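You operate a simulated robot arm through the tools that you are given. There is no shell and no other tool.

You run a simulated robot arm. Do the job below in one go: nothing can be reset, and whatever is moved stays where it is left.

JOB
Lock the tube, press on the lamp base with the blue label, then open the clamp.
Fine: the base lies beside the jig; lay it in the channel and use the press lever.

The check looks at the end state, three seconds after you hand in, the way a careful person would. Anything else that was tipped, shoved, dropped, spilled or broken makes it a failure.

ROBOT AND FRAMES
A 6-joint arm with a two-finger parallel gripper, fixed in place. Base frame: the origin is at the foot of the arm, x ahead of it, y to its left, z up; the work surface is at about z = 0. Lengths are in mm, angles in rad, forces in N, time in s.
With the tool pointing down near the work surface it reaches from about 120 to 500 mm from the base axis. Its first joint turns from -1.257 to 1.257 rad. Payload 0.65 kg.
The tool frame sits at the grasp point between the pads (the TCP): z along the fingers, y along the line on which they close. The tips reach 25 mm beyond it. The gripper opens to 76 mm. The fingers are 18 mm wide and 10 mm thick; the gripper's body (36 by 78 mm) begins 45 mm behind the TCP.
Orientation is told as [roll, pitch, yaw] about the base's x, y, z axes, in that order, counted from this pose: with the fingers straight down and closing along the base's y, the tool's x points along the base's -x, its y along +y and its z along -z.

CONTROLS
- The arm moves only by the tool arm_command. Its argument "series" is a list of rows, each a list of 7 numbers: the shift along the tool's x, y, z in mm, then the turn, a rotation vector about the tool's x, y, z in rad, then the opening, from 0 (shut) to 1 (fully open). In form: [[tx, ty, tz, ax, ay, az, jaw], ...]. A call has 1 to 20 rows; each row is the pose to reach, as a shift and turn from the pose commanded when the call began, along the tool's axes at that moment. Rows are played at 5 a second. More than 50 mm and 0.15 rad between two rows, or a gripper value outside its range, and nothing of the call is played. A pose out of reach is approached as far as the arm can. The call stops where the force on the tool passes 50 N (or 10 N more than at its start, if that is more) or the arm is blocked; 0.2 s more then pass. Each finger travels about 108 mm/s and halts on what it meets, pressing with about 25 N; the grip force reading is that of the motor and also rises with nothing between the fingers. The clock runs only during rows and for 0.2 s after the last one: add rows that repeat a pose to give the fingers time. It gives the time, the measured TCP pose, the force on the tool (base axes), the opening and the grip force at its end, in the units of the frame above (readings bear some noise), with the torque about the TCP (base axes, N m) and any sound that the robot's microphone picked up.
- Cameras (640 x 400 px; columns grow to the right, rows downward): "scene" is fixed at [68.3, 290.5, 421.7]; the picture's right is [-0.61, -0.79, 0.00], its down [-0.30, 0.23, -0.93] and it looks along [0.73, -0.57, -0.38] (base axes); focal length 214 px, centre (320, 200). "wrist" rides on the gripper at [58, 11, -81] in the tool frame; the picture's right is [-0.18, 0.98, 0.00], its down [-0.75, -0.14, -0.64] and it looks along [-0.63, -0.12, 0.77] (tool axes); focal length 243 px, centre (320, 200). There is no depth. A picture from a camera that has moved, and an enlarged one, comes with that camera's place and axes in the base frame and with its lens. The place of the scene camera against the robot may be out by one fixed shift of up to 18 mm in any direction.
- camera(camera): a new picture of that camera. It takes no simulated time.
- inspect(camera, box): a new picture of the part [left, top, right, bottom] of that camera's present view, enlarged. It takes no simulated time.
- close_job(): hands the job in; it is judged then, once.

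Nothing tells you positions but the pictures and the camera data. Unless the task says otherwise, let go and move clear before handing in.

The tools are called after "Request:" as a command line: name --pt "numbers of a row" for each row, then --argument value for the rest, lists and objects as JSON in quotes. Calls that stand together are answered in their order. arm_command: Moves the arm, as the interface text tells. Its arguments: {"type":"object","properties":{"series":{"type":"array","items":{"type":"array","items":{"type":"number"}}}},"required":["series"]} The other tools are called the same way: camera (camera) takes a picture; inspect (camera, box) takes an enlarged picture of a part of a camera's view; close_job () hands the job in.

At the start:

```text
time: 0.0
tcp_pos: [213.7, 179.2, 372.2]
tcp_rot: [-0.001, 0.001, 0.0]
force: [0.3, 0.4, 1.1]
ft_torque: [-0.03, 0.02, -0.02]
opening: 75.9
finger_force: 0.0
```

scene: 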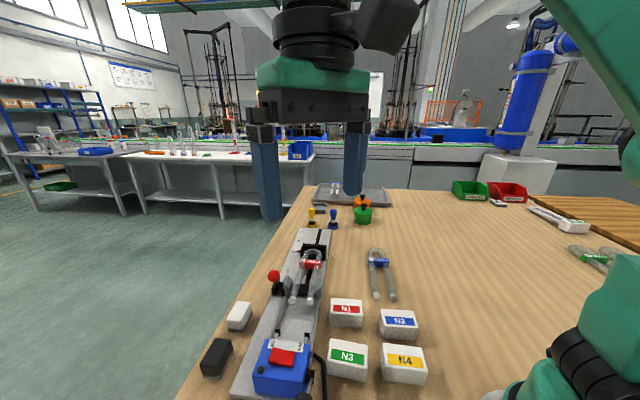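
wrist: 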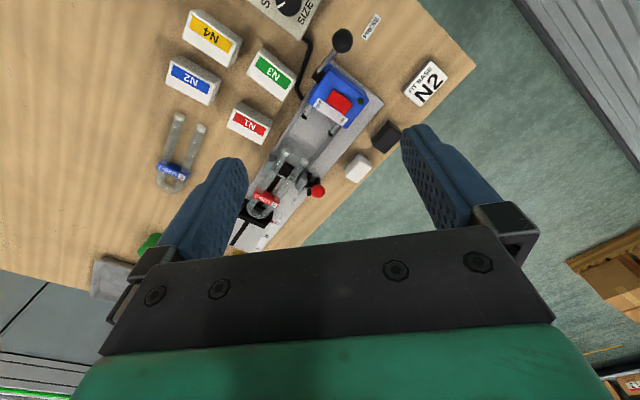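

I see a jig with a blue press at one end, a tube with a red label in a clamp with a red-knob lever, and four lamp bases N1–N4, where N2 has the blue label. I'll look closer before I move anything.

Request:
inspect --camera "scene" --box '[180, 180, 440, 400]'

Request:
inspect --camera "wrist" --box '[220, 0, 460, 150]'

Request:
inspect --camera "wrist" --box '[140, 110, 380, 260]'

Request:
inspect --camera "scene" --box '[240, 190, 400, 310]'

```text
1.82 times, centred on (310, 290) of scene
camera zoom: at [68.3, 290.5, 421.7], right [-0.61, -0.79, 0.0], down [-0.3, 0.23, -0.93], along [0.73, -0.57, -0.38], focal length 390 px, centre (338, 36)
```

zoom: 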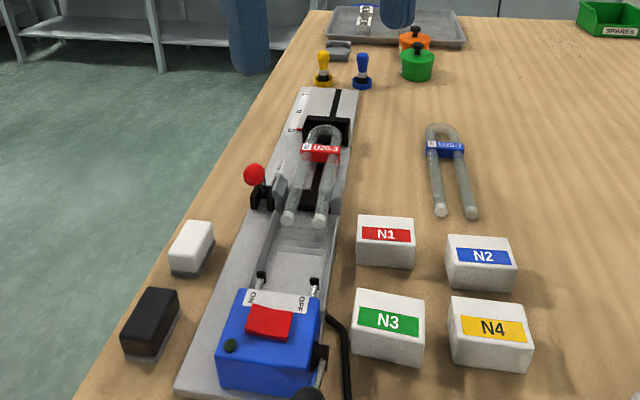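

```text
2.67 times, centred on (340, 75) of wrist
camera zoom: at [154.4, 188.2, 453.0], right [0.18, 0.98, 0.0], down [0.75, -0.14, 0.64], along [0.63, -0.12, -0.77], focal length 647 px, centre (267, 533)
```

zoom: 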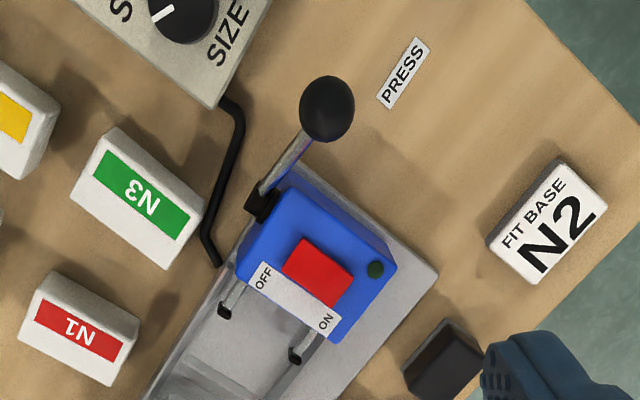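

```text
2.67 times, centred on (260, 185) of wrist
camera zoom: at [154.4, 188.2, 453.0], right [0.18, 0.98, 0.0], down [0.75, -0.14, 0.64], along [0.63, -0.12, -0.77], focal length 647 px, centre (480, 240)
```

zoom: 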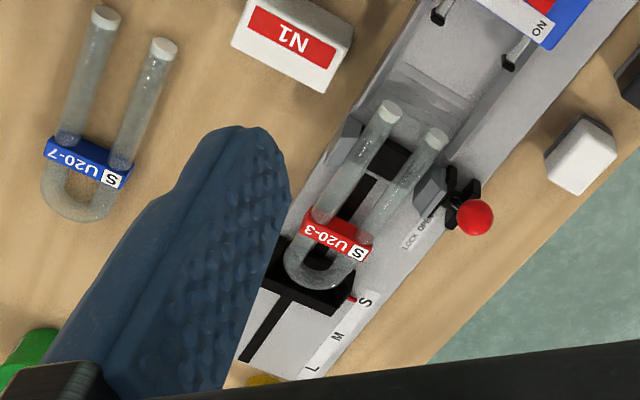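

```text
3.33 times, centred on (320, 250) of scene
camera zoom: at [68.3, 290.5, 421.7], right [-0.61, -0.79, 0.0], down [-0.3, 0.23, -0.93], along [0.73, -0.57, -0.38], focal length 715 px, centre (320, 33)
```

zoom: 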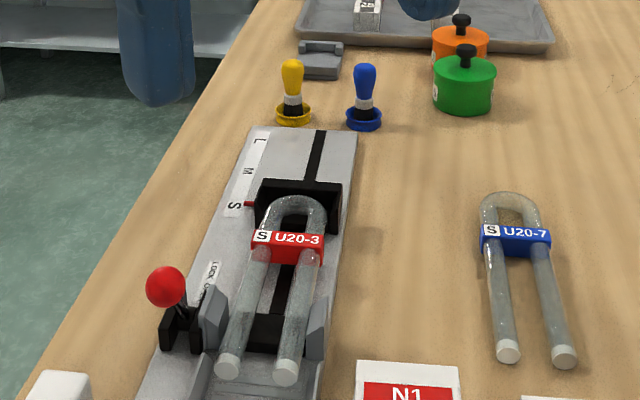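

The jig runs from the press at roughly (280, 195) to the tube at roughly (495, -8). N2 is near (218, -32). I'll move the wrist camera up and back for a clearer view of the press, the size knob and the levers.

Request:
arm_command --pt "25 -20 0 0 0 0 1" --pt "50 -40 0 0 0 0 1" --pt "75 -60 0 0 0 0 1" --pt "75 -60 0 0 0 0 1"

Request:
camera --camera "wrist"

```text
time: 1.0
tcp_pos: [136.9, 119.0, 371.3]
tcp_rot: [0.0, 0.0, -0.001]
force: [-0.7, -0.4, -0.6]
ft_torque: [0.01, 0.0, -0.01]
opening: 75.8
finger_force: 0.2
```

```text
taken
camera wrist: at [79.0, 128.9, 452.5], right [0.18, 0.98, 0.0], down [0.75, -0.14, 0.64], along [0.63, -0.12, -0.77], focal length 243 px, centre (320, 200)
```

wrist: 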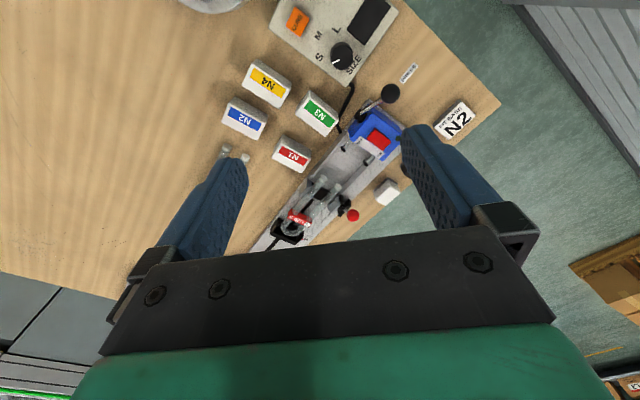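

Request:
inspect --camera "wrist" --box '[260, 0, 420, 100]'

Request:
inspect --camera "wrist" --box '[310, 60, 470, 160]'

Request:
inspect --camera "wrist" --box '[250, 140, 410, 240]'

Request:
inspect --camera "wrist" --box '[200, 40, 360, 140]'

Request:
camera --camera "scene"

```text
4.00 times, centred on (340, 50) of wrist
camera zoom: at [79.0, 128.9, 452.5], right [0.18, 0.98, 0.0], down [0.75, -0.14, 0.64], along [0.63, -0.12, -0.77], focal length 970 px, centre (240, 800)
```

zoom: 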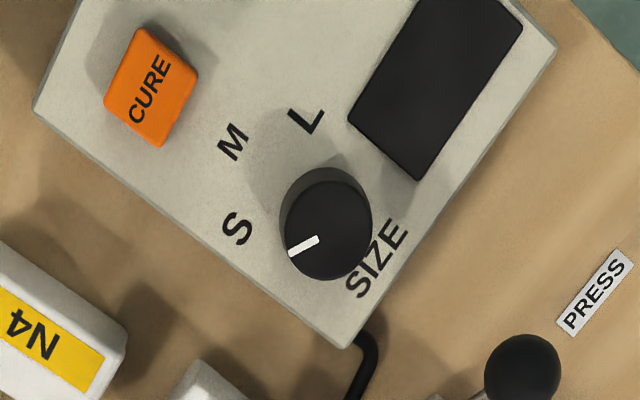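

```text
4.00 times, centred on (390, 110) of wrist
camera zoom: at [79.0, 128.9, 452.5], right [0.18, 0.98, 0.0], down [0.75, -0.14, 0.64], along [0.63, -0.12, -0.77], focal length 970 px, centre (40, 560)
```

zoom: 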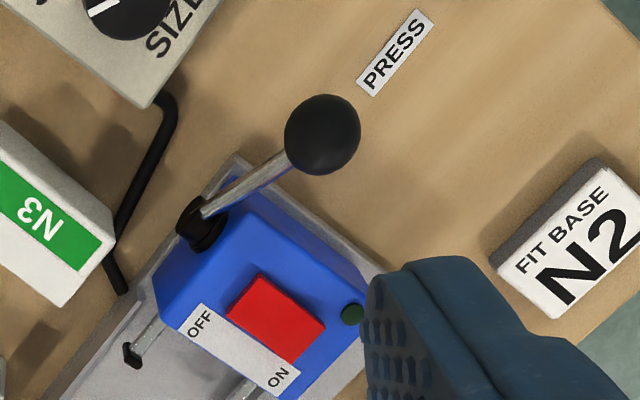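

```text
4.00 times, centred on (330, 190) of wrist
camera zoom: at [79.0, 128.9, 452.5], right [0.18, 0.98, 0.0], down [0.75, -0.14, 0.64], along [0.63, -0.12, -0.77], focal length 970 px, centre (280, 240)
```

zoom: 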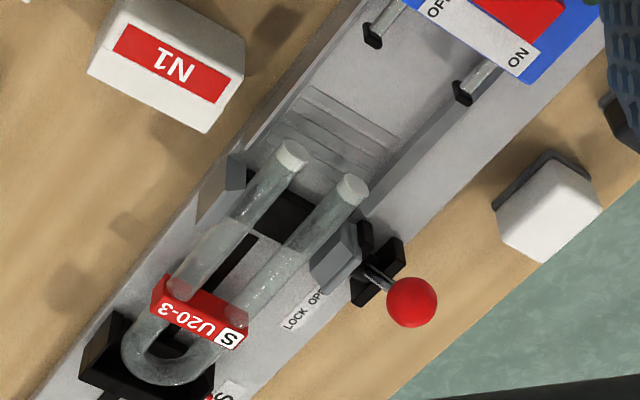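

```text
4.00 times, centred on (280, 90) of wrist
camera zoom: at [79.0, 128.9, 452.5], right [0.18, 0.98, 0.0], down [0.75, -0.14, 0.64], along [0.63, -0.12, -0.77], focal length 970 px, centre (480, 640)
```

zoom: 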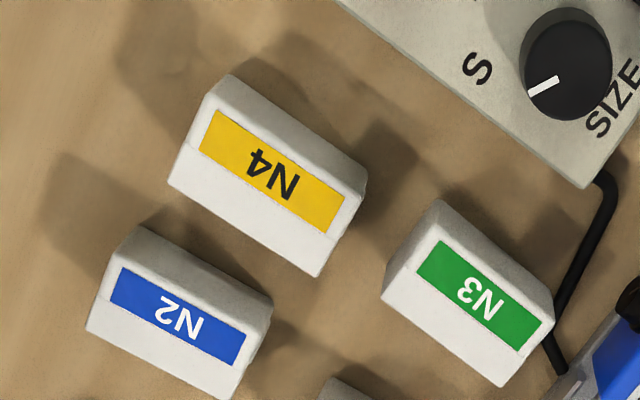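

```text
taken
```

scene: 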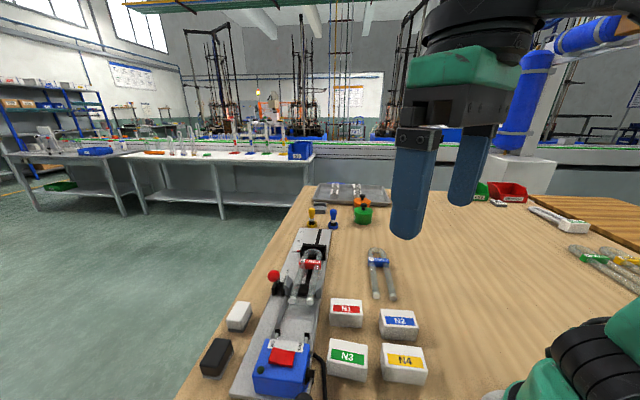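

The size knob, the slider and the tube label all read S. Next I'll zoom in on the bases, the press and the clamp from the fixed camera.

Request:
inspect --camera "scene" --box '[320, 290, 440, 390]'

Request:
inspect --camera "scene" --box '[230, 310, 350, 400]'

Request:
inspect --camera "scene" --box '[255, 225, 345, 315]'

```text
4.00 times, centred on (380, 340) of scene
camera zoom: at [68.3, 290.5, 421.7], right [-0.61, -0.79, 0.0], down [-0.3, 0.23, -0.93], along [0.73, -0.57, -0.38], focal length 858 px, centre (80, -360)
```

zoom: 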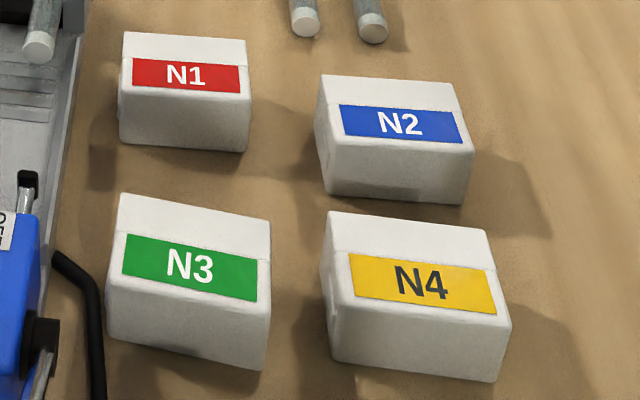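

```text
4.44 times, centred on (290, 355) of scene
camera zoom: at [68.3, 290.5, 421.7], right [-0.61, -0.79, 0.0], down [-0.3, 0.23, -0.93], along [0.73, -0.57, -0.38], focal length 953 px, centre (453, -489)
```

zoom: 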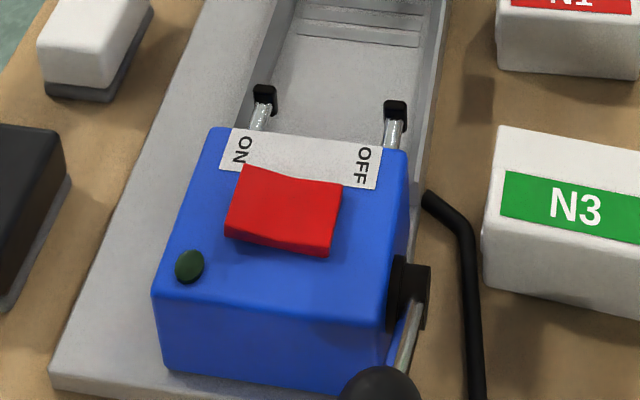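

```text
4.44 times, centred on (300, 270) of scene
camera zoom: at [68.3, 290.5, 421.7], right [-0.61, -0.79, 0.0], down [-0.3, 0.23, -0.93], along [0.73, -0.57, -0.38], focal length 953 px, centre (409, -111)
```

zoom: 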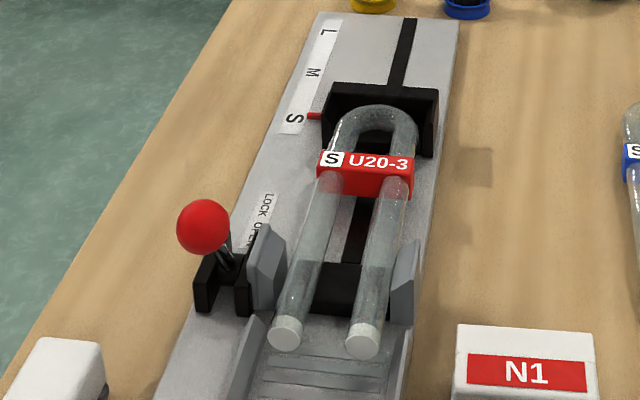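

The bases sit parallel to each other with their long sides across the jig axis, which runs at about -45°. I need to know which face has the tube sockets, so I'll swing the wrist camera round to the far side of the bases.

Request:
arm_command --pt "-10 -15 9 0 0 -0.14 1" --pt "-20 -30 18 0 0 -0.28 1" --pt "-30 -45 27 0 0 -0.42 1" --pt "-40 -60 36 0 0 -0.56 1" --pt "-50 -75 45 0 0 -0.7 1" --pt "-60 -90 54 0 0 -0.84 1" --pt "-70 -105 63 0 0 -0.98 1" --pt "-80 -120 72 0 0 -1.12 1" --pt "-90 -135 81 0 0 -1.26 1" --pt "-100 -150 90 0 0 -1.4 1" --pt "-110 -165 99 0 0 -1.54 1" --pt "-120 -180 108 0 0 -1.68 1" --pt "-130 -195 117 0 0 -1.82 1" --pt "-140 -210 126 0 0 -1.96 1" --pt "-147 -225 135 0 0 -2.1 1" --pt "-153 -235 140 0 0 -2.24 1" --pt "-159 -245 145 0 0 -2.38 1" --pt "-159 -245 145 0 0 -2.5 1" --pt "-159 -245 145 0 0 -2.5 1"

Request:
camera --camera "wrist"

```text
time: 5.0
tcp_pos: [295.6, -126.7, 227.7]
tcp_rot: [-0.001, -0.001, 2.501]
force: [0.2, 0.5, 1.4]
ft_torque: [-0.01, 0.04, 0.01]
opening: 75.9
finger_force: 0.0
```

```text
taken
camera wrist: at [336.4, -172.4, 308.4], right [-0.73, -0.68, 0.0], down [-0.52, 0.56, 0.64], along [-0.44, 0.47, -0.77], focal length 243 px, centre (320, 200)
```

wrist: 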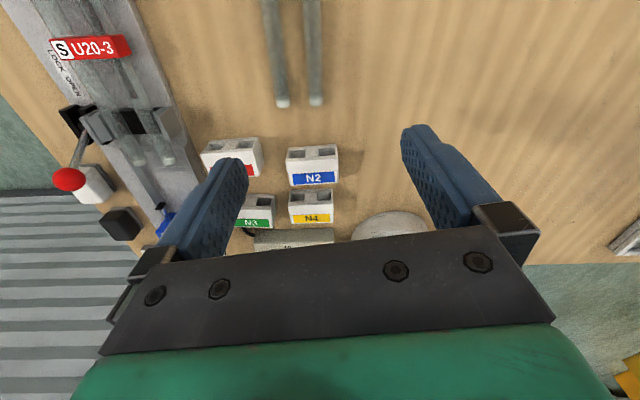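

Request:
inspect --camera "wrist" --box '[190, 110, 370, 240]'

Request:
inspect --camera "wrist" --box '[20, 10, 220, 250]'

```text
3.08 times, centred on (280, 175) of wrist
camera zoom: at [336.4, -172.4, 308.4], right [-0.73, -0.68, 0.0], down [-0.52, 0.56, 0.64], along [-0.44, 0.47, -0.77], focal length 746 px, centre (443, 277)
```

zoom: 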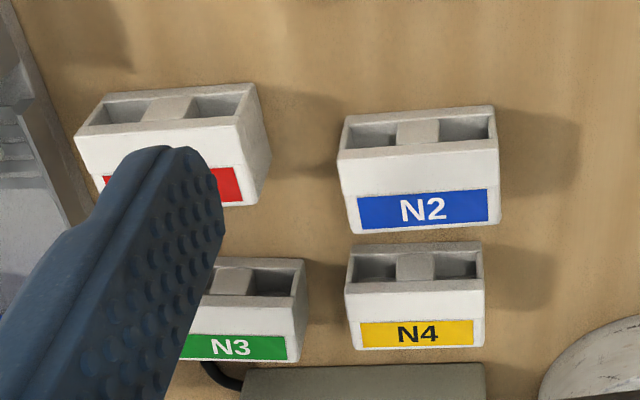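

```text
1.67 times, centred on (120, 130) of wrist
camera zoom: at [336.4, -172.4, 308.4], right [-0.73, -0.68, 0.0], down [-0.52, 0.56, 0.64], along [-0.44, 0.47, -0.77], focal length 404 px, centre (653, 317)
```

zoom: 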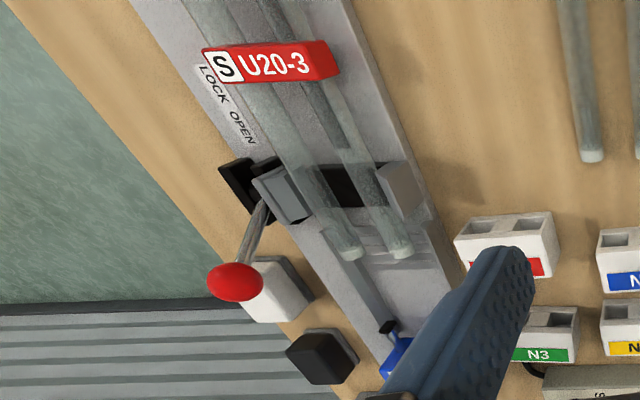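

All four bases have their sockets facing the tube end of the jig, so N2 can go in without being turned round. N2's centre is about (219, -32), it is about 68 x 44 x 29 mm, and its depth axis is at about -42°. Next I'll look at the clamp and channel from the side.

Request:
arm_command --pt "-7.5 -10.7 0 0 0 0.143 1" --pt "-15 -21.4 0 0 0 0.286 1" --pt "-22.5 -32 0 0 0 0.429 1" --pt "-30 -42.7 0 0 0 0.572 1" --pt "-37.5 -53.4 0 0 0 0.715 1" --pt "-45 -64 0 0 0 0.858 1" --pt "-52.6 -74.7 0 0 0 1.0 1" --pt "-60 -85.4 0 0 0 1.143 1" --pt "-67.6 -96 0 0 0 1.286 1" --pt "-75 -106.8 0 0 0 1.429 1" --pt "-82.7 -117.4 0 0 0 1.572 1" --pt "-90.2 -128.1 0 0 0 1.715 1" --pt "-90.2 -128.1 0 0 0 1.715 1"

Request:
camera --camera "wrist"

```text
time: 7.8
tcp_pos: [300.5, 29.9, 226.6]
tcp_rot: [0.001, 0.001, 0.783]
force: [-0.7, -1.2, 0.0]
ft_torque: [0.0, 0.03, -0.02]
opening: 76.0
finger_force: 0.2
```

```text
taken
camera wrist: at [251.5, -5.4, 307.5], right [-0.56, 0.83, 0.0], down [0.63, 0.43, 0.64], along [0.53, 0.36, -0.77], focal length 243 px, centre (320, 200)
```

wrist: 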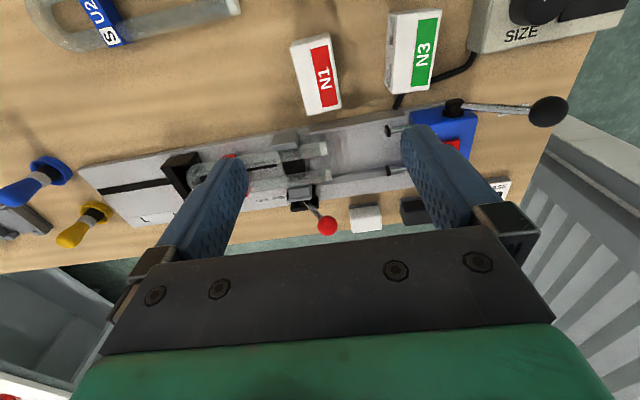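

Request:
inspect --camera "wrist" --box '[230, 110, 410, 240]'

Request:
inspect --camera "wrist" --box '[380, 60, 580, 220]'

```text
3.08 times, centred on (320, 175) of wrist
camera zoom: at [251.5, -5.4, 307.5], right [-0.56, 0.83, 0.0], down [0.63, 0.43, 0.64], along [0.53, 0.36, -0.77], focal length 746 px, centre (320, 277)
```

zoom: 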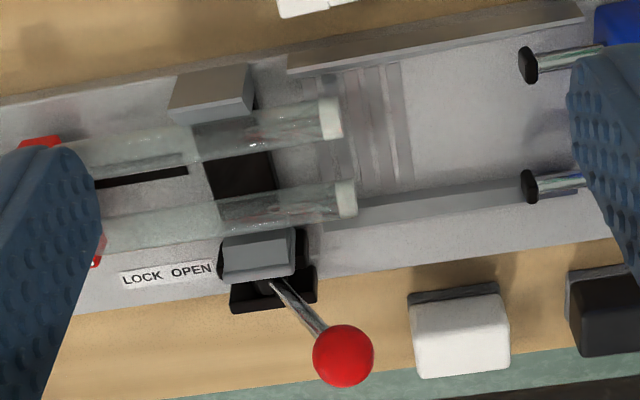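

```text
2.50 times, centred on (480, 140) of wrist
camera zoom: at [251.5, -5.4, 307.5], right [-0.56, 0.83, 0.0], down [0.63, 0.43, 0.64], along [0.53, 0.36, -0.77], focal length 606 px, centre (-80, 350)
```

zoom: 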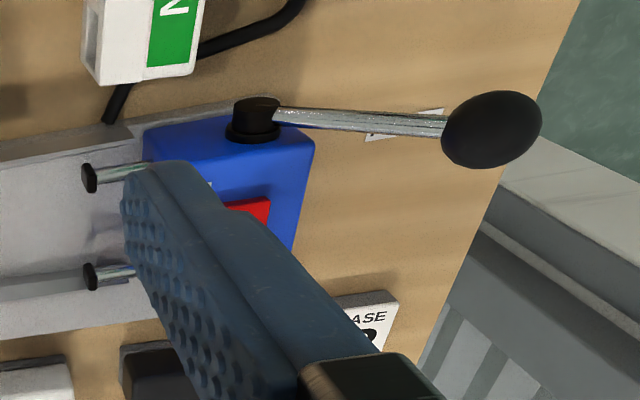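

Request:
inspect --camera "wrist" --box '[280, 120, 400, 195]'

Request:
inspect --camera "wrist" --box '[270, 165, 350, 240]'

Request:
inspect --camera "scene" --box '[230, 260, 350, 400]'

```text
5.33 times, centred on (340, 158) of wrist
camera zoom: at [251.5, -5.4, 307.5], right [-0.56, 0.83, 0.0], down [0.63, 0.43, 0.64], along [0.53, 0.36, -0.77], focal length 1294 px, centre (213, 427)
```

zoom: 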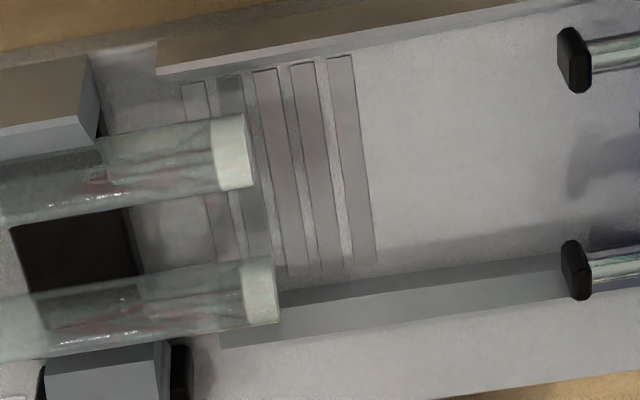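

```text
5.33 times, centred on (310, 202) of wrist
camera zoom: at [251.5, -5.4, 307.5], right [-0.56, 0.83, 0.0], down [0.63, 0.43, 0.64], along [0.53, 0.36, -0.77], focal length 1294 px, centre (373, 187)
```

zoom: 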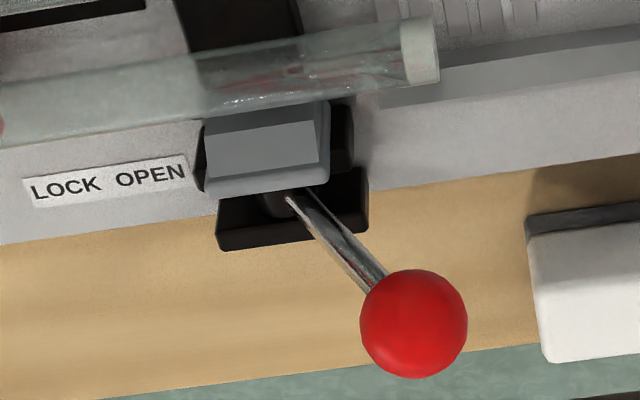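

```text
2.86 times, centred on (290, 330) of scene
camera zoom: at [68.3, 290.5, 421.7], right [-0.61, -0.79, 0.0], down [-0.3, 0.23, -0.93], along [0.73, -0.57, -0.38], focal length 613 px, centre (406, -171)
```

zoom: 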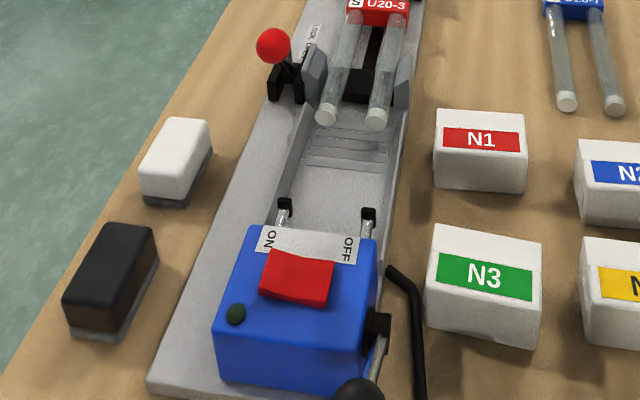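

The jig axis runs at -45°. The clamp lever pivots about a cross axis. Its red ball is near (435, 133, 86) and leans toward OPEN. I'll go above the ball with the fingers straddling it along the jig axis.

Request:
arm_command --pt "-34 -4.5 0 0 0 0 1" --pt "-68 -9 0 0 0 0 1" --pt "-102 -13.5 0 0 0 0 1" --pt "-136 -18 15 0 0 0 1" --pt "-168 -22.5 35 0 0 0 1" --pt "-168 -22.5 60 0 0 0 1" --pt "-168 -22.5 76 0 0 0 1" --pt "-168 -22.5 76 0 0 0 1"

Request:
camera --camera "wrist"

Request:
inspect --camera "scene" --box '[220, 160, 380, 320]'

```text
time: 9.6
tcp_pos: [438.2, 131.9, 150.0]
tcp_rot: [0.001, 0.0, 0.786]
force: [0.4, 0.7, -0.4]
ft_torque: [-0.02, -0.01, -0.01]
opening: 76.0
finger_force: 0.2
```

```text
taken
camera wrist: at [388.3, 97.5, 230.3], right [-0.56, 0.83, 0.0], down [0.63, 0.43, 0.64], along [0.53, 0.36, -0.77], focal length 243 px, centre (320, 200)
```

wrist: 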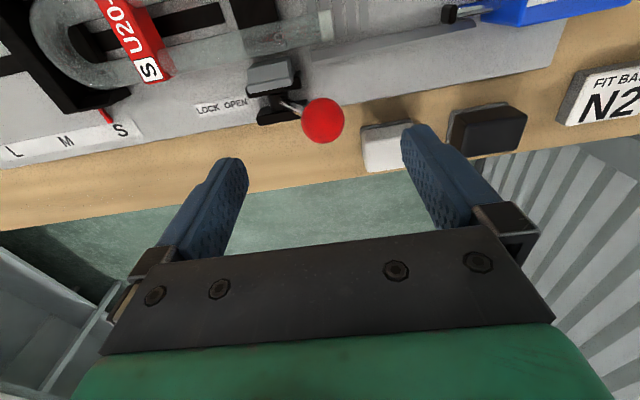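

```text
2.50 times, centred on (300, 240) of scene
camera zoom: at [68.3, 290.5, 421.7], right [-0.61, -0.79, 0.0], down [-0.3, 0.23, -0.93], along [0.73, -0.57, -0.38], focal length 536 px, centre (370, 100)
```

zoom: 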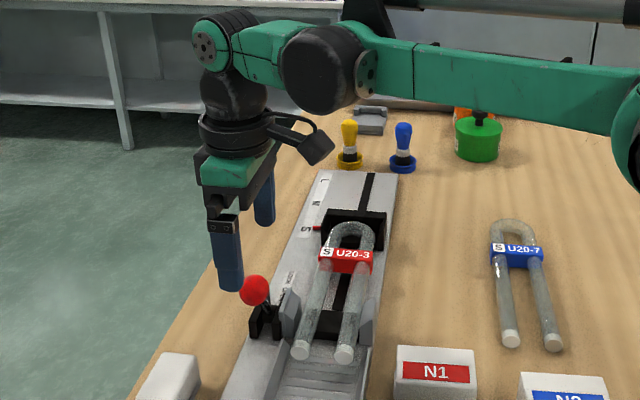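

The ball position checks out at about (435, 132, 86). I'll lower the open fingers around it and then close them loosely so they cage it.

Request:
arm_command --pt "1.5 2 17 0 0 0 1" --pt "1.5 2 34 0 0 0 1" --pt "1.5 2 50 0 0 0 1" --pt "1.5 2 50 0 0 0 0.8" --pt "1.5 2 50 0 0 0 0.6" --pt "1.5 2 50 0 0 0 0.47" --pt "1.5 2 50 0 0 0 0.47" --pt "1.5 2 50 0 0 0 0.47"

Request:
camera --camera "wrist"

Request:
inspect --camera "scene" --box '[220, 180, 360, 320]'

```text
time: 11.4
tcp_pos: [433.7, 133.6, 99.0]
tcp_rot: [-0.001, 0.0, 0.785]
force: [0.0, 0.3, 0.3]
ft_torque: [0.0, -0.02, -0.01]
opening: 35.8
finger_force: 0.1
```

```text
taken
camera wrist: at [384.7, 99.4, 180.1], right [-0.56, 0.83, 0.0], down [0.63, 0.43, 0.64], along [0.53, 0.36, -0.77], focal length 243 px, centre (320, 200)
```

wrist: 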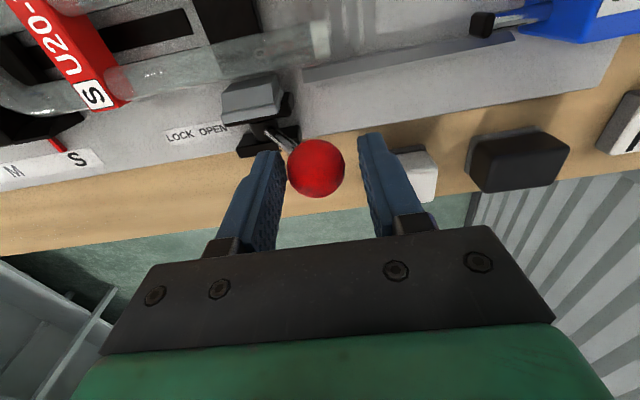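

```text
2.86 times, centred on (290, 250) of scene
camera zoom: at [68.3, 290.5, 421.7], right [-0.61, -0.79, 0.0], down [-0.3, 0.23, -0.93], along [0.73, -0.57, -0.38], focal length 613 px, centre (406, 57)
```

zoom: 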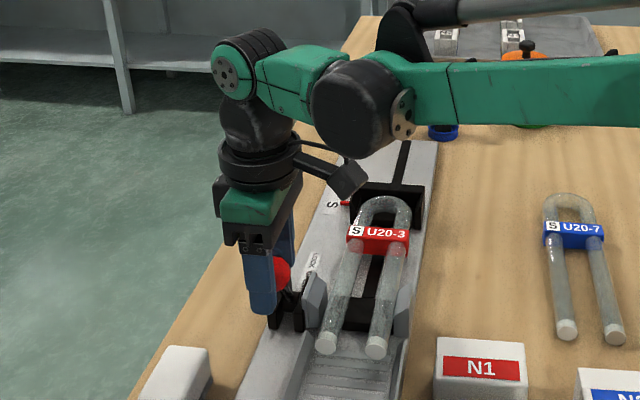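

The ball is caged. I'll push it toward the ring end (LOCK) in small steps and watch the force.

Request:
arm_command --pt "0 -6 0 0 0 0 0.47" --pt "0 -12 0 0 0 0 0.47" --pt "0 -18 0 0 0 0 0.47" --pt "0 -24 0 0 0 0 0.47" --pt "0 -30 0 0 0 0 0.47" --pt "0 -36 0 0 0 0 0.47" --pt "0 -40 0 0 0 0 0.47"

Request:
camera --camera "wrist"

```text
time: 13.0
tcp_pos: [462.2, 105.4, 100.4]
tcp_rot: [0.0, 0.0, 0.785]
force: [-0.2, 0.5, 0.1]
ft_torque: [0.02, -0.02, -0.03]
opening: 35.8
finger_force: 0.3
```

```text
taken
camera wrist: at [413.1, 69.7, 181.6], right [-0.56, 0.83, 0.0], down [0.63, 0.43, 0.64], along [0.53, 0.36, -0.77], focal length 243 px, centre (320, 200)
```

wrist: 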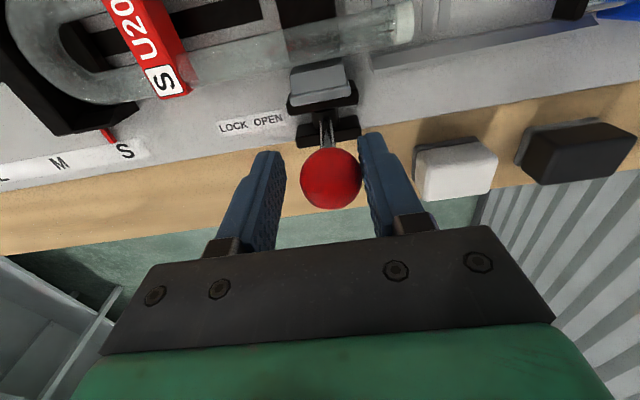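

Request:
arm_command --pt "0 -6 0 0 0 0 0.47" --pt "0 -12 0 0 0 0 0.47" --pt "0 -18 0 0 0 0 0.47" --pt "0 -24 0 0 0 0 0.47" --pt "0 -29 0 0 0 0 0.47" --pt "0 -33 0 0 0 0 0.47"

Request:
camera --camera "wrist"

```text
time: 14.4
tcp_pos: [486.0, 82.1, 101.3]
tcp_rot: [0.0, -0.001, 0.784]
force: [0.3, -0.2, 0.1]
ft_torque: [-0.01, -0.01, 0.02]
opening: 35.5
finger_force: 0.1
```

```text
taken
camera wrist: at [437.1, 47.5, 181.7], right [-0.56, 0.83, 0.0], down [0.63, 0.43, 0.64], along [0.53, 0.36, -0.77], focal length 243 px, centre (320, 200)
```

wrist: 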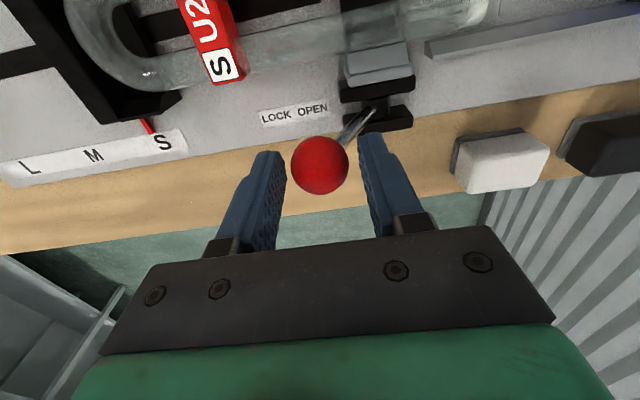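

The lever swung over by itself toward LOCK and the jaw moved in. I'll check the jaw, then nudge a little further to confirm the lever is at its stop.

Request:
inspect --camera "wrist" --box '[250, 0, 490, 150]'

Request:
arm_command --pt "0 -3 0 0 0 0 0.47" --pt "0 -6 0 0 0 0 0.47" --pt "0 -9 0 0 0 0 0.47" --pt "0 -11 0 0 0 0 0.47"

Request:
camera --camera "wrist"

```text
2.67 times, centred on (370, 75) of wrist
camera zoom: at [437.1, 47.5, 181.7], right [-0.56, 0.83, 0.0], down [0.63, 0.43, 0.64], along [0.53, 0.36, -0.77], focal length 647 px, centre (187, 533)
```

zoom: 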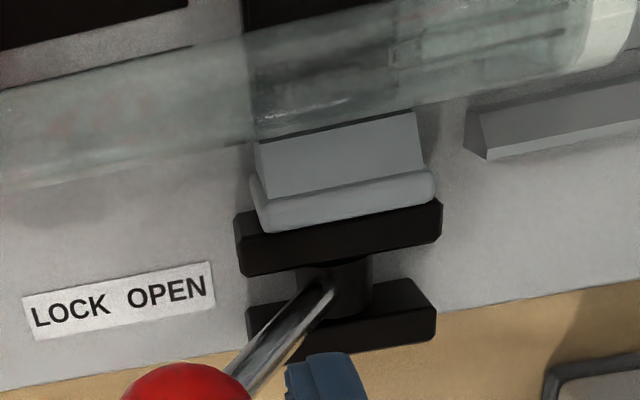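

```text
time: 15.4
tcp_pos: [489.1, 75.2, 99.2]
tcp_rot: [0.0, -0.001, 0.786]
force: [-2.2, 4.5, 0.4]
ft_torque: [0.1, 0.03, -0.02]
opening: 39.6
finger_force: 2.6
out of reach, approached as far as the arm can: row 3, 4
```

```text
taken
camera wrist: at [440.2, 41.0, 181.5], right [-0.56, 0.83, 0.0], down [0.63, 0.43, 0.64], along [0.53, 0.36, -0.77], focal length 243 px, centre (320, 200)
```

wrist: 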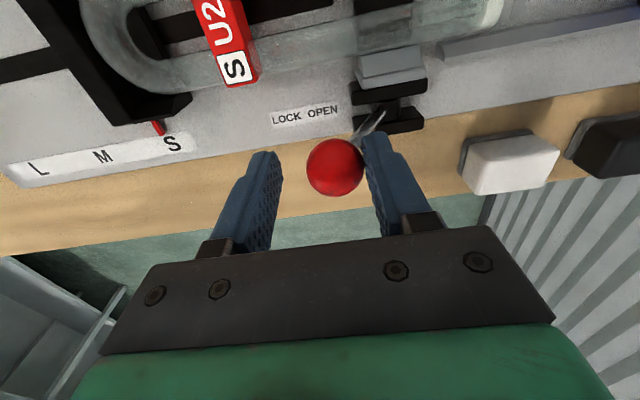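

The lever is against its LOCK stop with a light reaction force, and the jaw is on the tube. I'll back off, open the fingers and lift clear.

Request:
arm_command --pt "0 5 0 0 0 0 0.55" --pt "0 9 0 0 0 0 0.75" --pt "0 9 0 0 0 0 0.85" --pt "0 9 -25 0 0 0 0.85" --pt "0 9 -60 0 0 0 0.85" --pt "20 25 -90 0 0 0 0.85" --pt "50 60 -90 0 0 0 0.85" --pt "50 60 -90 0 0 0 0.85"

Request:
camera --camera "wrist"

Request:
camera --camera "scene"

```text
time: 17.2
tcp_pos: [412.4, 82.4, 191.1]
tcp_rot: [-0.001, 0.0, 0.786]
force: [-0.7, 0.1, 0.4]
ft_torque: [-0.01, 0.01, -0.01]
opening: 64.3
finger_force: 0.0
out of reach, approached as far as the arm can: row 5
```

```text
taken
camera wrist: at [362.9, 48.7, 271.5], right [-0.56, 0.83, 0.0], down [0.63, 0.43, 0.64], along [0.53, 0.36, -0.77], focal length 243 px, centre (320, 200)
```

wrist: 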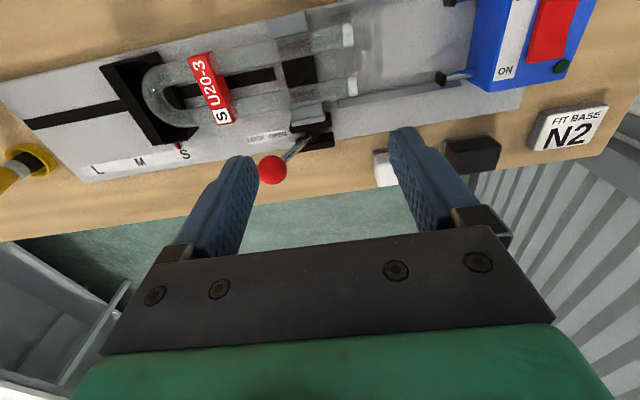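

```text
taken
```

scene: 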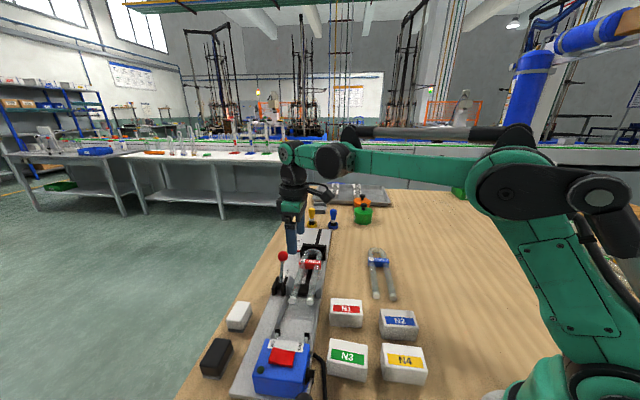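

Request:
inspect --camera "wrist" --box '[230, 10, 390, 190]'

Request:
inspect --camera "scene" --box '[250, 235, 350, 325]'

Request:
inspect --camera "wrist" --box '[300, 0, 480, 120]'

```text
2.22 times, centred on (310, 100) of wrist
camera zoom: at [362.9, 48.7, 271.5], right [-0.56, 0.83, 0.0], down [0.63, 0.43, 0.64], along [0.53, 0.36, -0.77], focal length 539 px, centre (342, 422)
```

zoom: 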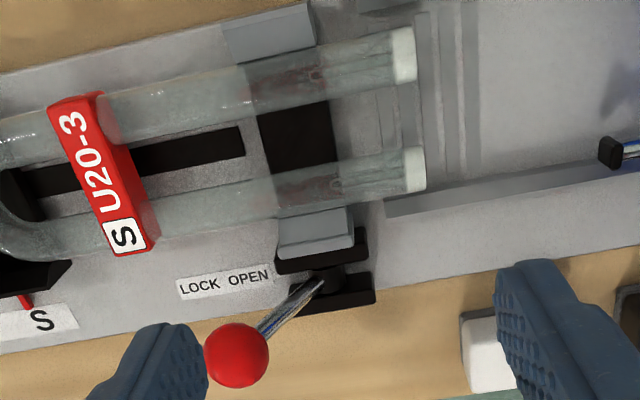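

```text
4.44 times, centred on (300, 280) of scene
camera zoom: at [68.3, 290.5, 421.7], right [-0.61, -0.79, 0.0], down [-0.3, 0.23, -0.93], along [0.73, -0.57, -0.38], focal length 953 px, centre (409, -156)
```

zoom: 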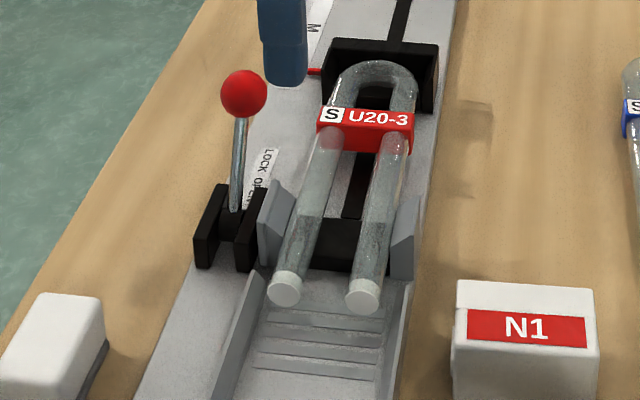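

```text
3.33 times, centred on (390, 60) of wrist
camera zoom: at [362.9, 48.7, 271.5], right [-0.56, 0.83, 0.0], down [0.63, 0.43, 0.64], along [0.53, 0.36, -0.77], focal length 809 px, centre (87, 667)
```

zoom: 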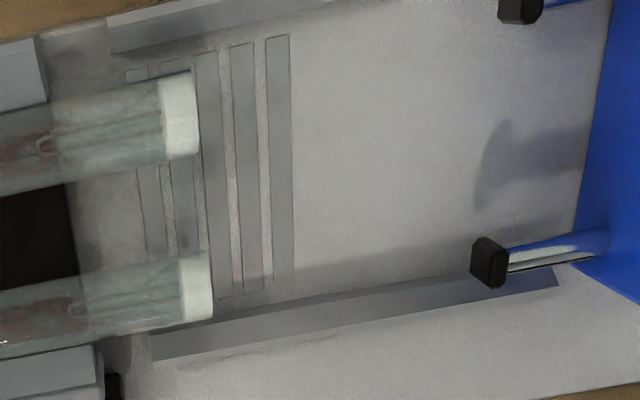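

The clamp has closed on the tube. The channel floor is at about z=13, its centre line at about v=340 (v=(x+y)/√2), and it is about 72 mm wide. Now I'll hover over N2 to refine its position.

Request:
arm_command --pt "36 9 0 0 0 -0.01 0.9" --pt "72 18 0 0 0 -0.02 1" --pt "108 28 5 0 0 -0.03 1" --pt "144 37 15 0 0 -0.04 1" --pt "180 46 28 0 0 -0.05 1" --pt "217.6 56 41 0 0 -0.06 1" --pt "217.6 56 41 0 0 -0.06 1"

Request:
camera --camera "wrist"

Request:
inspect --camera "wrist" --box '[220, 40, 420, 200]'

```text
time: 18.8
tcp_pos: [216.5, -33.7, 149.9]
tcp_rot: [-0.001, 0.001, 0.845]
force: [0.7, 0.3, -0.4]
ft_torque: [0.0, 0.0, 0.01]
opening: 76.1
finger_force: 0.0
```

```text
taken
camera wrist: at [170.0, -71.4, 229.4], right [-0.61, 0.79, 0.0], down [0.6, 0.47, 0.64], along [0.51, 0.39, -0.77], focal length 243 px, centre (320, 200)
```

wrist: 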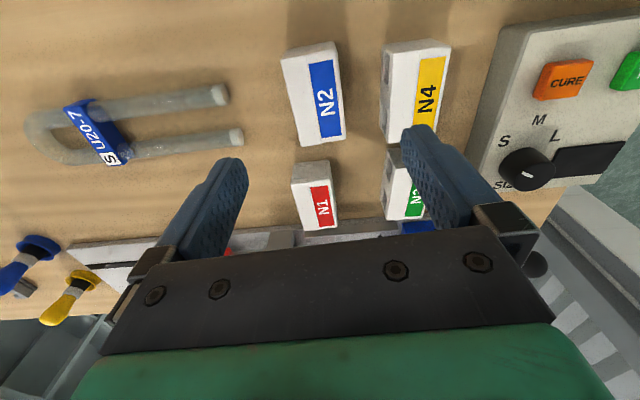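

```text
2.50 times, centred on (320, 120) of wrist
camera zoom: at [170.0, -71.4, 229.4], right [-0.61, 0.79, 0.0], down [0.6, 0.47, 0.64], along [0.51, 0.39, -0.77], focal length 606 px, centre (320, 400)
```

zoom: 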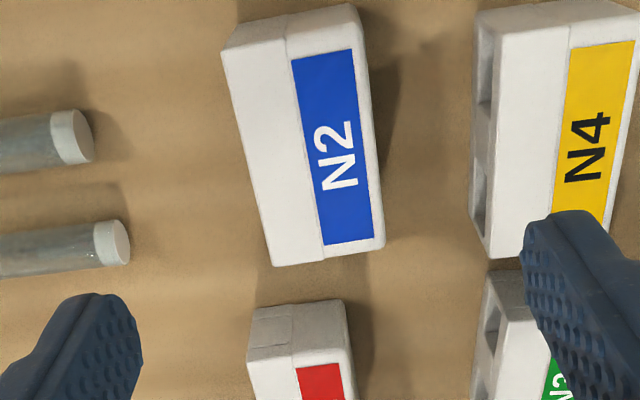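

N2 refines to a centre near (222, -33) with its long side at about 48°. My yaw of 0.845 matches. I'll descend with the fingers at about 66 mm opening and check before closing.

Request:
arm_command --pt "-4.2 -3.6 20 0 0 0 0.9" --pt "-4.2 -3.6 45 0 0 0 0.87" --pt "-4.2 -3.6 65 0 0 0 0.87" --pt "-4.2 -3.6 75 0 0 0 0.87" --pt "-4.2 -3.6 75 0 0 0 0.87"

Request:
camera --camera "wrist"

Request:
inspect --camera "scene" --box '[320, 260, 460, 400]'

```text
time: 20.0
tcp_pos: [223.8, -32.0, 73.8]
tcp_rot: [0.0, 0.0, 0.845]
force: [0.1, -1.0, 0.2]
ft_torque: [0.0, 0.01, -0.04]
opening: 66.0
finger_force: 0.1
```

```text
taken
camera wrist: at [175.7, -69.4, 154.2], right [-0.61, 0.79, 0.0], down [0.6, 0.47, 0.64], along [0.51, 0.39, -0.77], focal length 243 px, centre (320, 200)
```

wrist: 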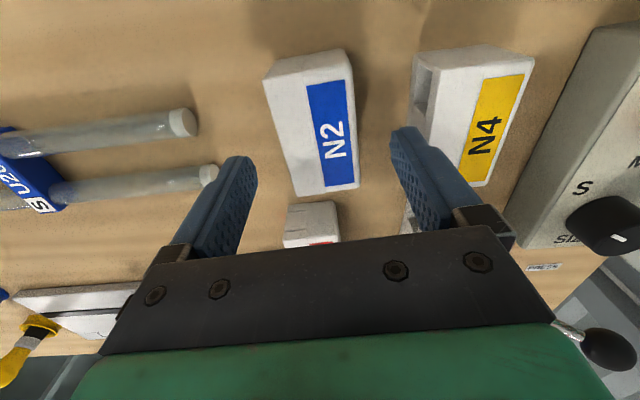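

```text
2.86 times, centred on (390, 330) of scene
camera zoom: at [68.3, 290.5, 421.7], right [-0.61, -0.79, 0.0], down [-0.3, 0.23, -0.93], along [0.73, -0.57, -0.38], focal length 613 px, centre (120, -171)
```

zoom: 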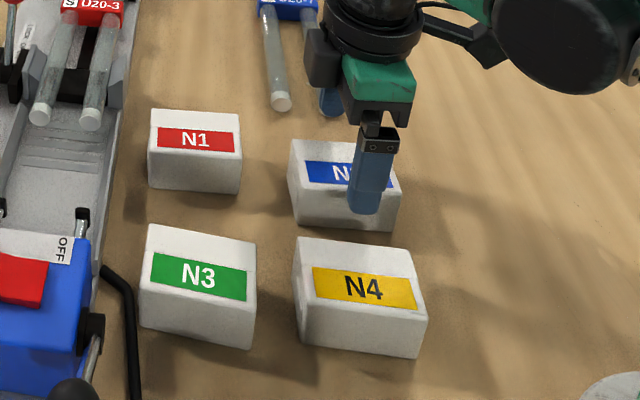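

Request:
inspect --camera "wrist" --box '[230, 40, 430, 215]'

```text
2.29 times, centred on (330, 128) of wrist
camera zoom: at [175.7, -69.4, 154.2], right [-0.61, 0.79, 0.0], down [0.6, 0.47, 0.64], along [0.51, 0.39, -0.77], focal length 555 px, centre (297, 366)
```

zoom: 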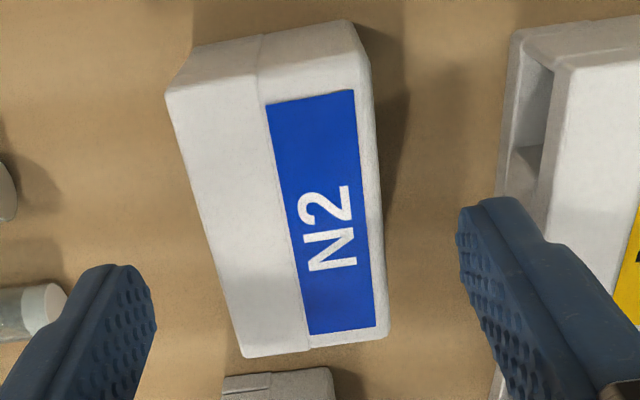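

N2 measures about 65 x 39 x 39 mm, centred near (222.5, -34.5). I'll shift about 2.5 mm to centre on it, lower to a grasp height of z≈31 and close.

Request:
arm_command --pt "2.5 0.5 14 0 0 0 0.87" --pt "2.5 0.5 28 0 0 0 0.87" --pt "2.5 0.5 38 0 0 0 0.87" --pt "2.5 0.5 43 0 0 0 0.87" --pt "2.5 0.5 43 0 0 0 0.8" --pt "2.5 0.5 43 0 0 0 0.72" --pt "2.5 0.5 43 0 0 0 0.64" --pt "2.5 0.5 43 0 0 0 0.58" --pt "2.5 0.5 43 0 0 0 0.54" --pt "2.5 0.5 43 0 0 0 0.5" --pt "2.5 0.5 43 0 0 0 0.45" --pt "2.5 0.5 43 0 0 0 0.42" --pt "2.5 0.5 43 0 0 0 0.42"

Request:
camera --camera "wrist"

Request:
inspect --camera "scene" --box '[320, 260, 460, 400]'

```text
time: 22.8
tcp_pos: [221.4, -34.9, 33.0]
tcp_rot: [0.001, 0.001, 0.844]
force: [-0.2, -1.2, 0.4]
ft_torque: [0.0, 0.01, -0.01]
opening: 39.6
finger_force: 25.0
```

```text
taken
camera wrist: at [173.5, -71.7, 112.9], right [-0.61, 0.79, 0.0], down [0.6, 0.47, 0.64], along [0.51, 0.39, -0.77], focal length 243 px, centre (320, 200)
```

wrist: 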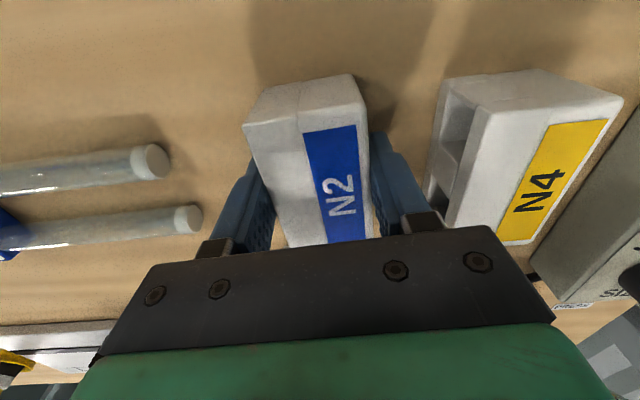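

```text
2.86 times, centred on (390, 330) of scene
camera zoom: at [68.3, 290.5, 421.7], right [-0.61, -0.79, 0.0], down [-0.3, 0.23, -0.93], along [0.73, -0.57, -0.38], focal length 613 px, centre (120, -171)
```

zoom: 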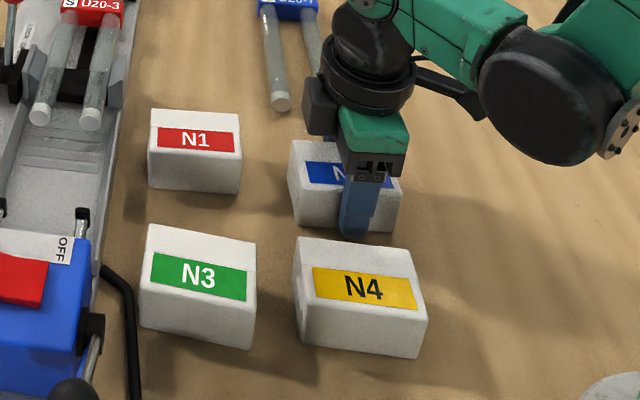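

N2 is gripped at 39.6 mm with 25 N. I'll lift it straight up and check the hold before carrying it.

Request:
arm_command --pt "0 0 -6 0 0 0 0.42" --pt "0 0 -20 0 0 0 0.42" --pt "0 0 -45 0 0 0 0.42" --pt "0 0 -70 0 0 0 0.42" --pt "0 0 -90 0 0 0 0.42" --pt "0 0 -90 0 0 0 0.42"

Request:
camera --camera "wrist"

Request:
inspect --camera "scene" --box '[320, 220, 460, 360]'

```text
time: 24.2
tcp_pos: [220.8, -33.6, 122.5]
tcp_rot: [0.0, -0.001, 0.844]
force: [-0.5, -0.1, -0.3]
ft_torque: [0.0, -0.01, 0.01]
opening: 39.4
finger_force: 25.0
```

```text
taken
camera wrist: at [172.9, -71.2, 202.3], right [-0.61, 0.79, 0.0], down [0.6, 0.47, 0.64], along [0.51, 0.39, -0.77], focal length 243 px, centre (320, 200)
```

wrist: 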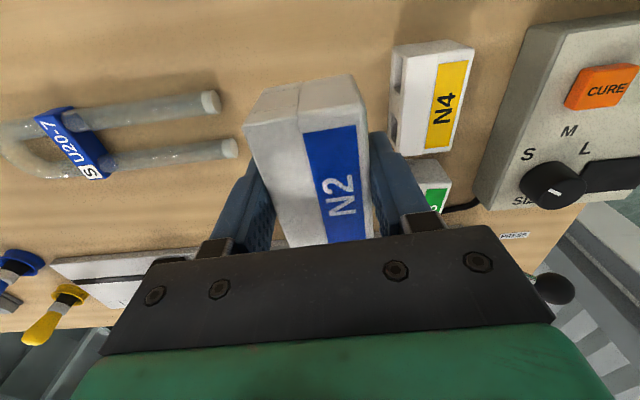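

```text
2.86 times, centred on (390, 290) of scene
camera zoom: at [68.3, 290.5, 421.7], right [-0.61, -0.79, 0.0], down [-0.3, 0.23, -0.93], along [0.73, -0.57, -0.38], focal length 613 px, centre (120, -57)
```

zoom: 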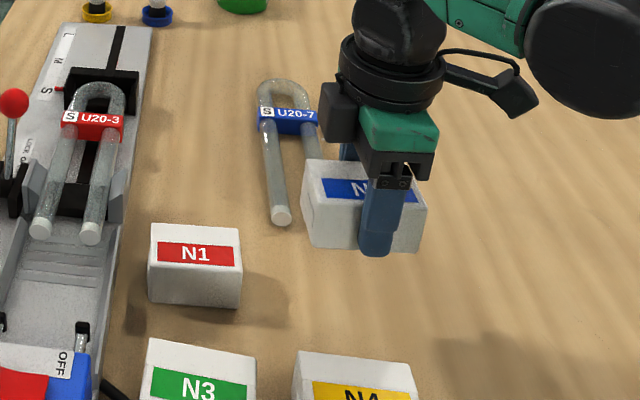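

N2 is held firmly. I'll carry it over the channel and line it up with the jig axis.

Request:
arm_command --pt "-30 1.5 0 0 0 0.01 0.42" --pt "-60 3 0 0 0 0.02 0.42" --pt "-92 4.6 0 0 0 0.03 0.42" --pt "-124 6.2 0 0 0 0.04 0.42" --pt "-156 7.8 0 0 0 0.05 0.42" --pt "-186 9.3 0 0 0 0.059 0.42" --pt "-207.6 10.4 0 0 0 0.059 0.42" --pt "-207.6 10.4 0 0 0 0.059 0.42"

Request:
camera --camera "wrist"

Request:
inspect --camera "scene" --box '[220, 220, 380, 400]'

```text
time: 26.0
tcp_pos: [349.1, 128.9, 121.9]
tcp_rot: [0.001, -0.001, 0.785]
force: [0.1, 0.7, -0.6]
ft_torque: [0.0, -0.04, 0.04]
opening: 39.5
finger_force: 24.8
```

```text
taken
camera wrist: at [301.2, 94.1, 203.3], right [-0.57, 0.82, 0.0], down [0.63, 0.43, 0.64], along [0.53, 0.36, -0.77], focal length 243 px, centre (320, 200)
```

wrist: 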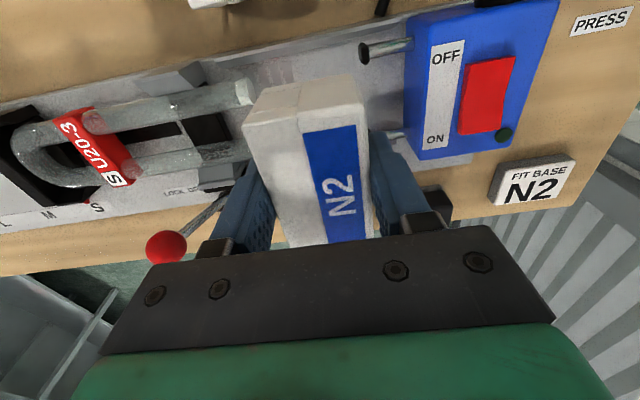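

```text
2.22 times, centred on (300, 310) of scene
camera zoom: at [68.3, 290.5, 421.7], right [-0.61, -0.79, 0.0], down [-0.3, 0.23, -0.93], along [0.73, -0.57, -0.38], focal length 477 px, centre (364, -44)
```

zoom: 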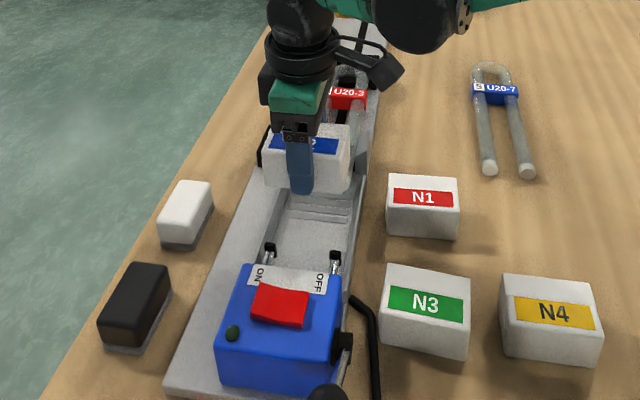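

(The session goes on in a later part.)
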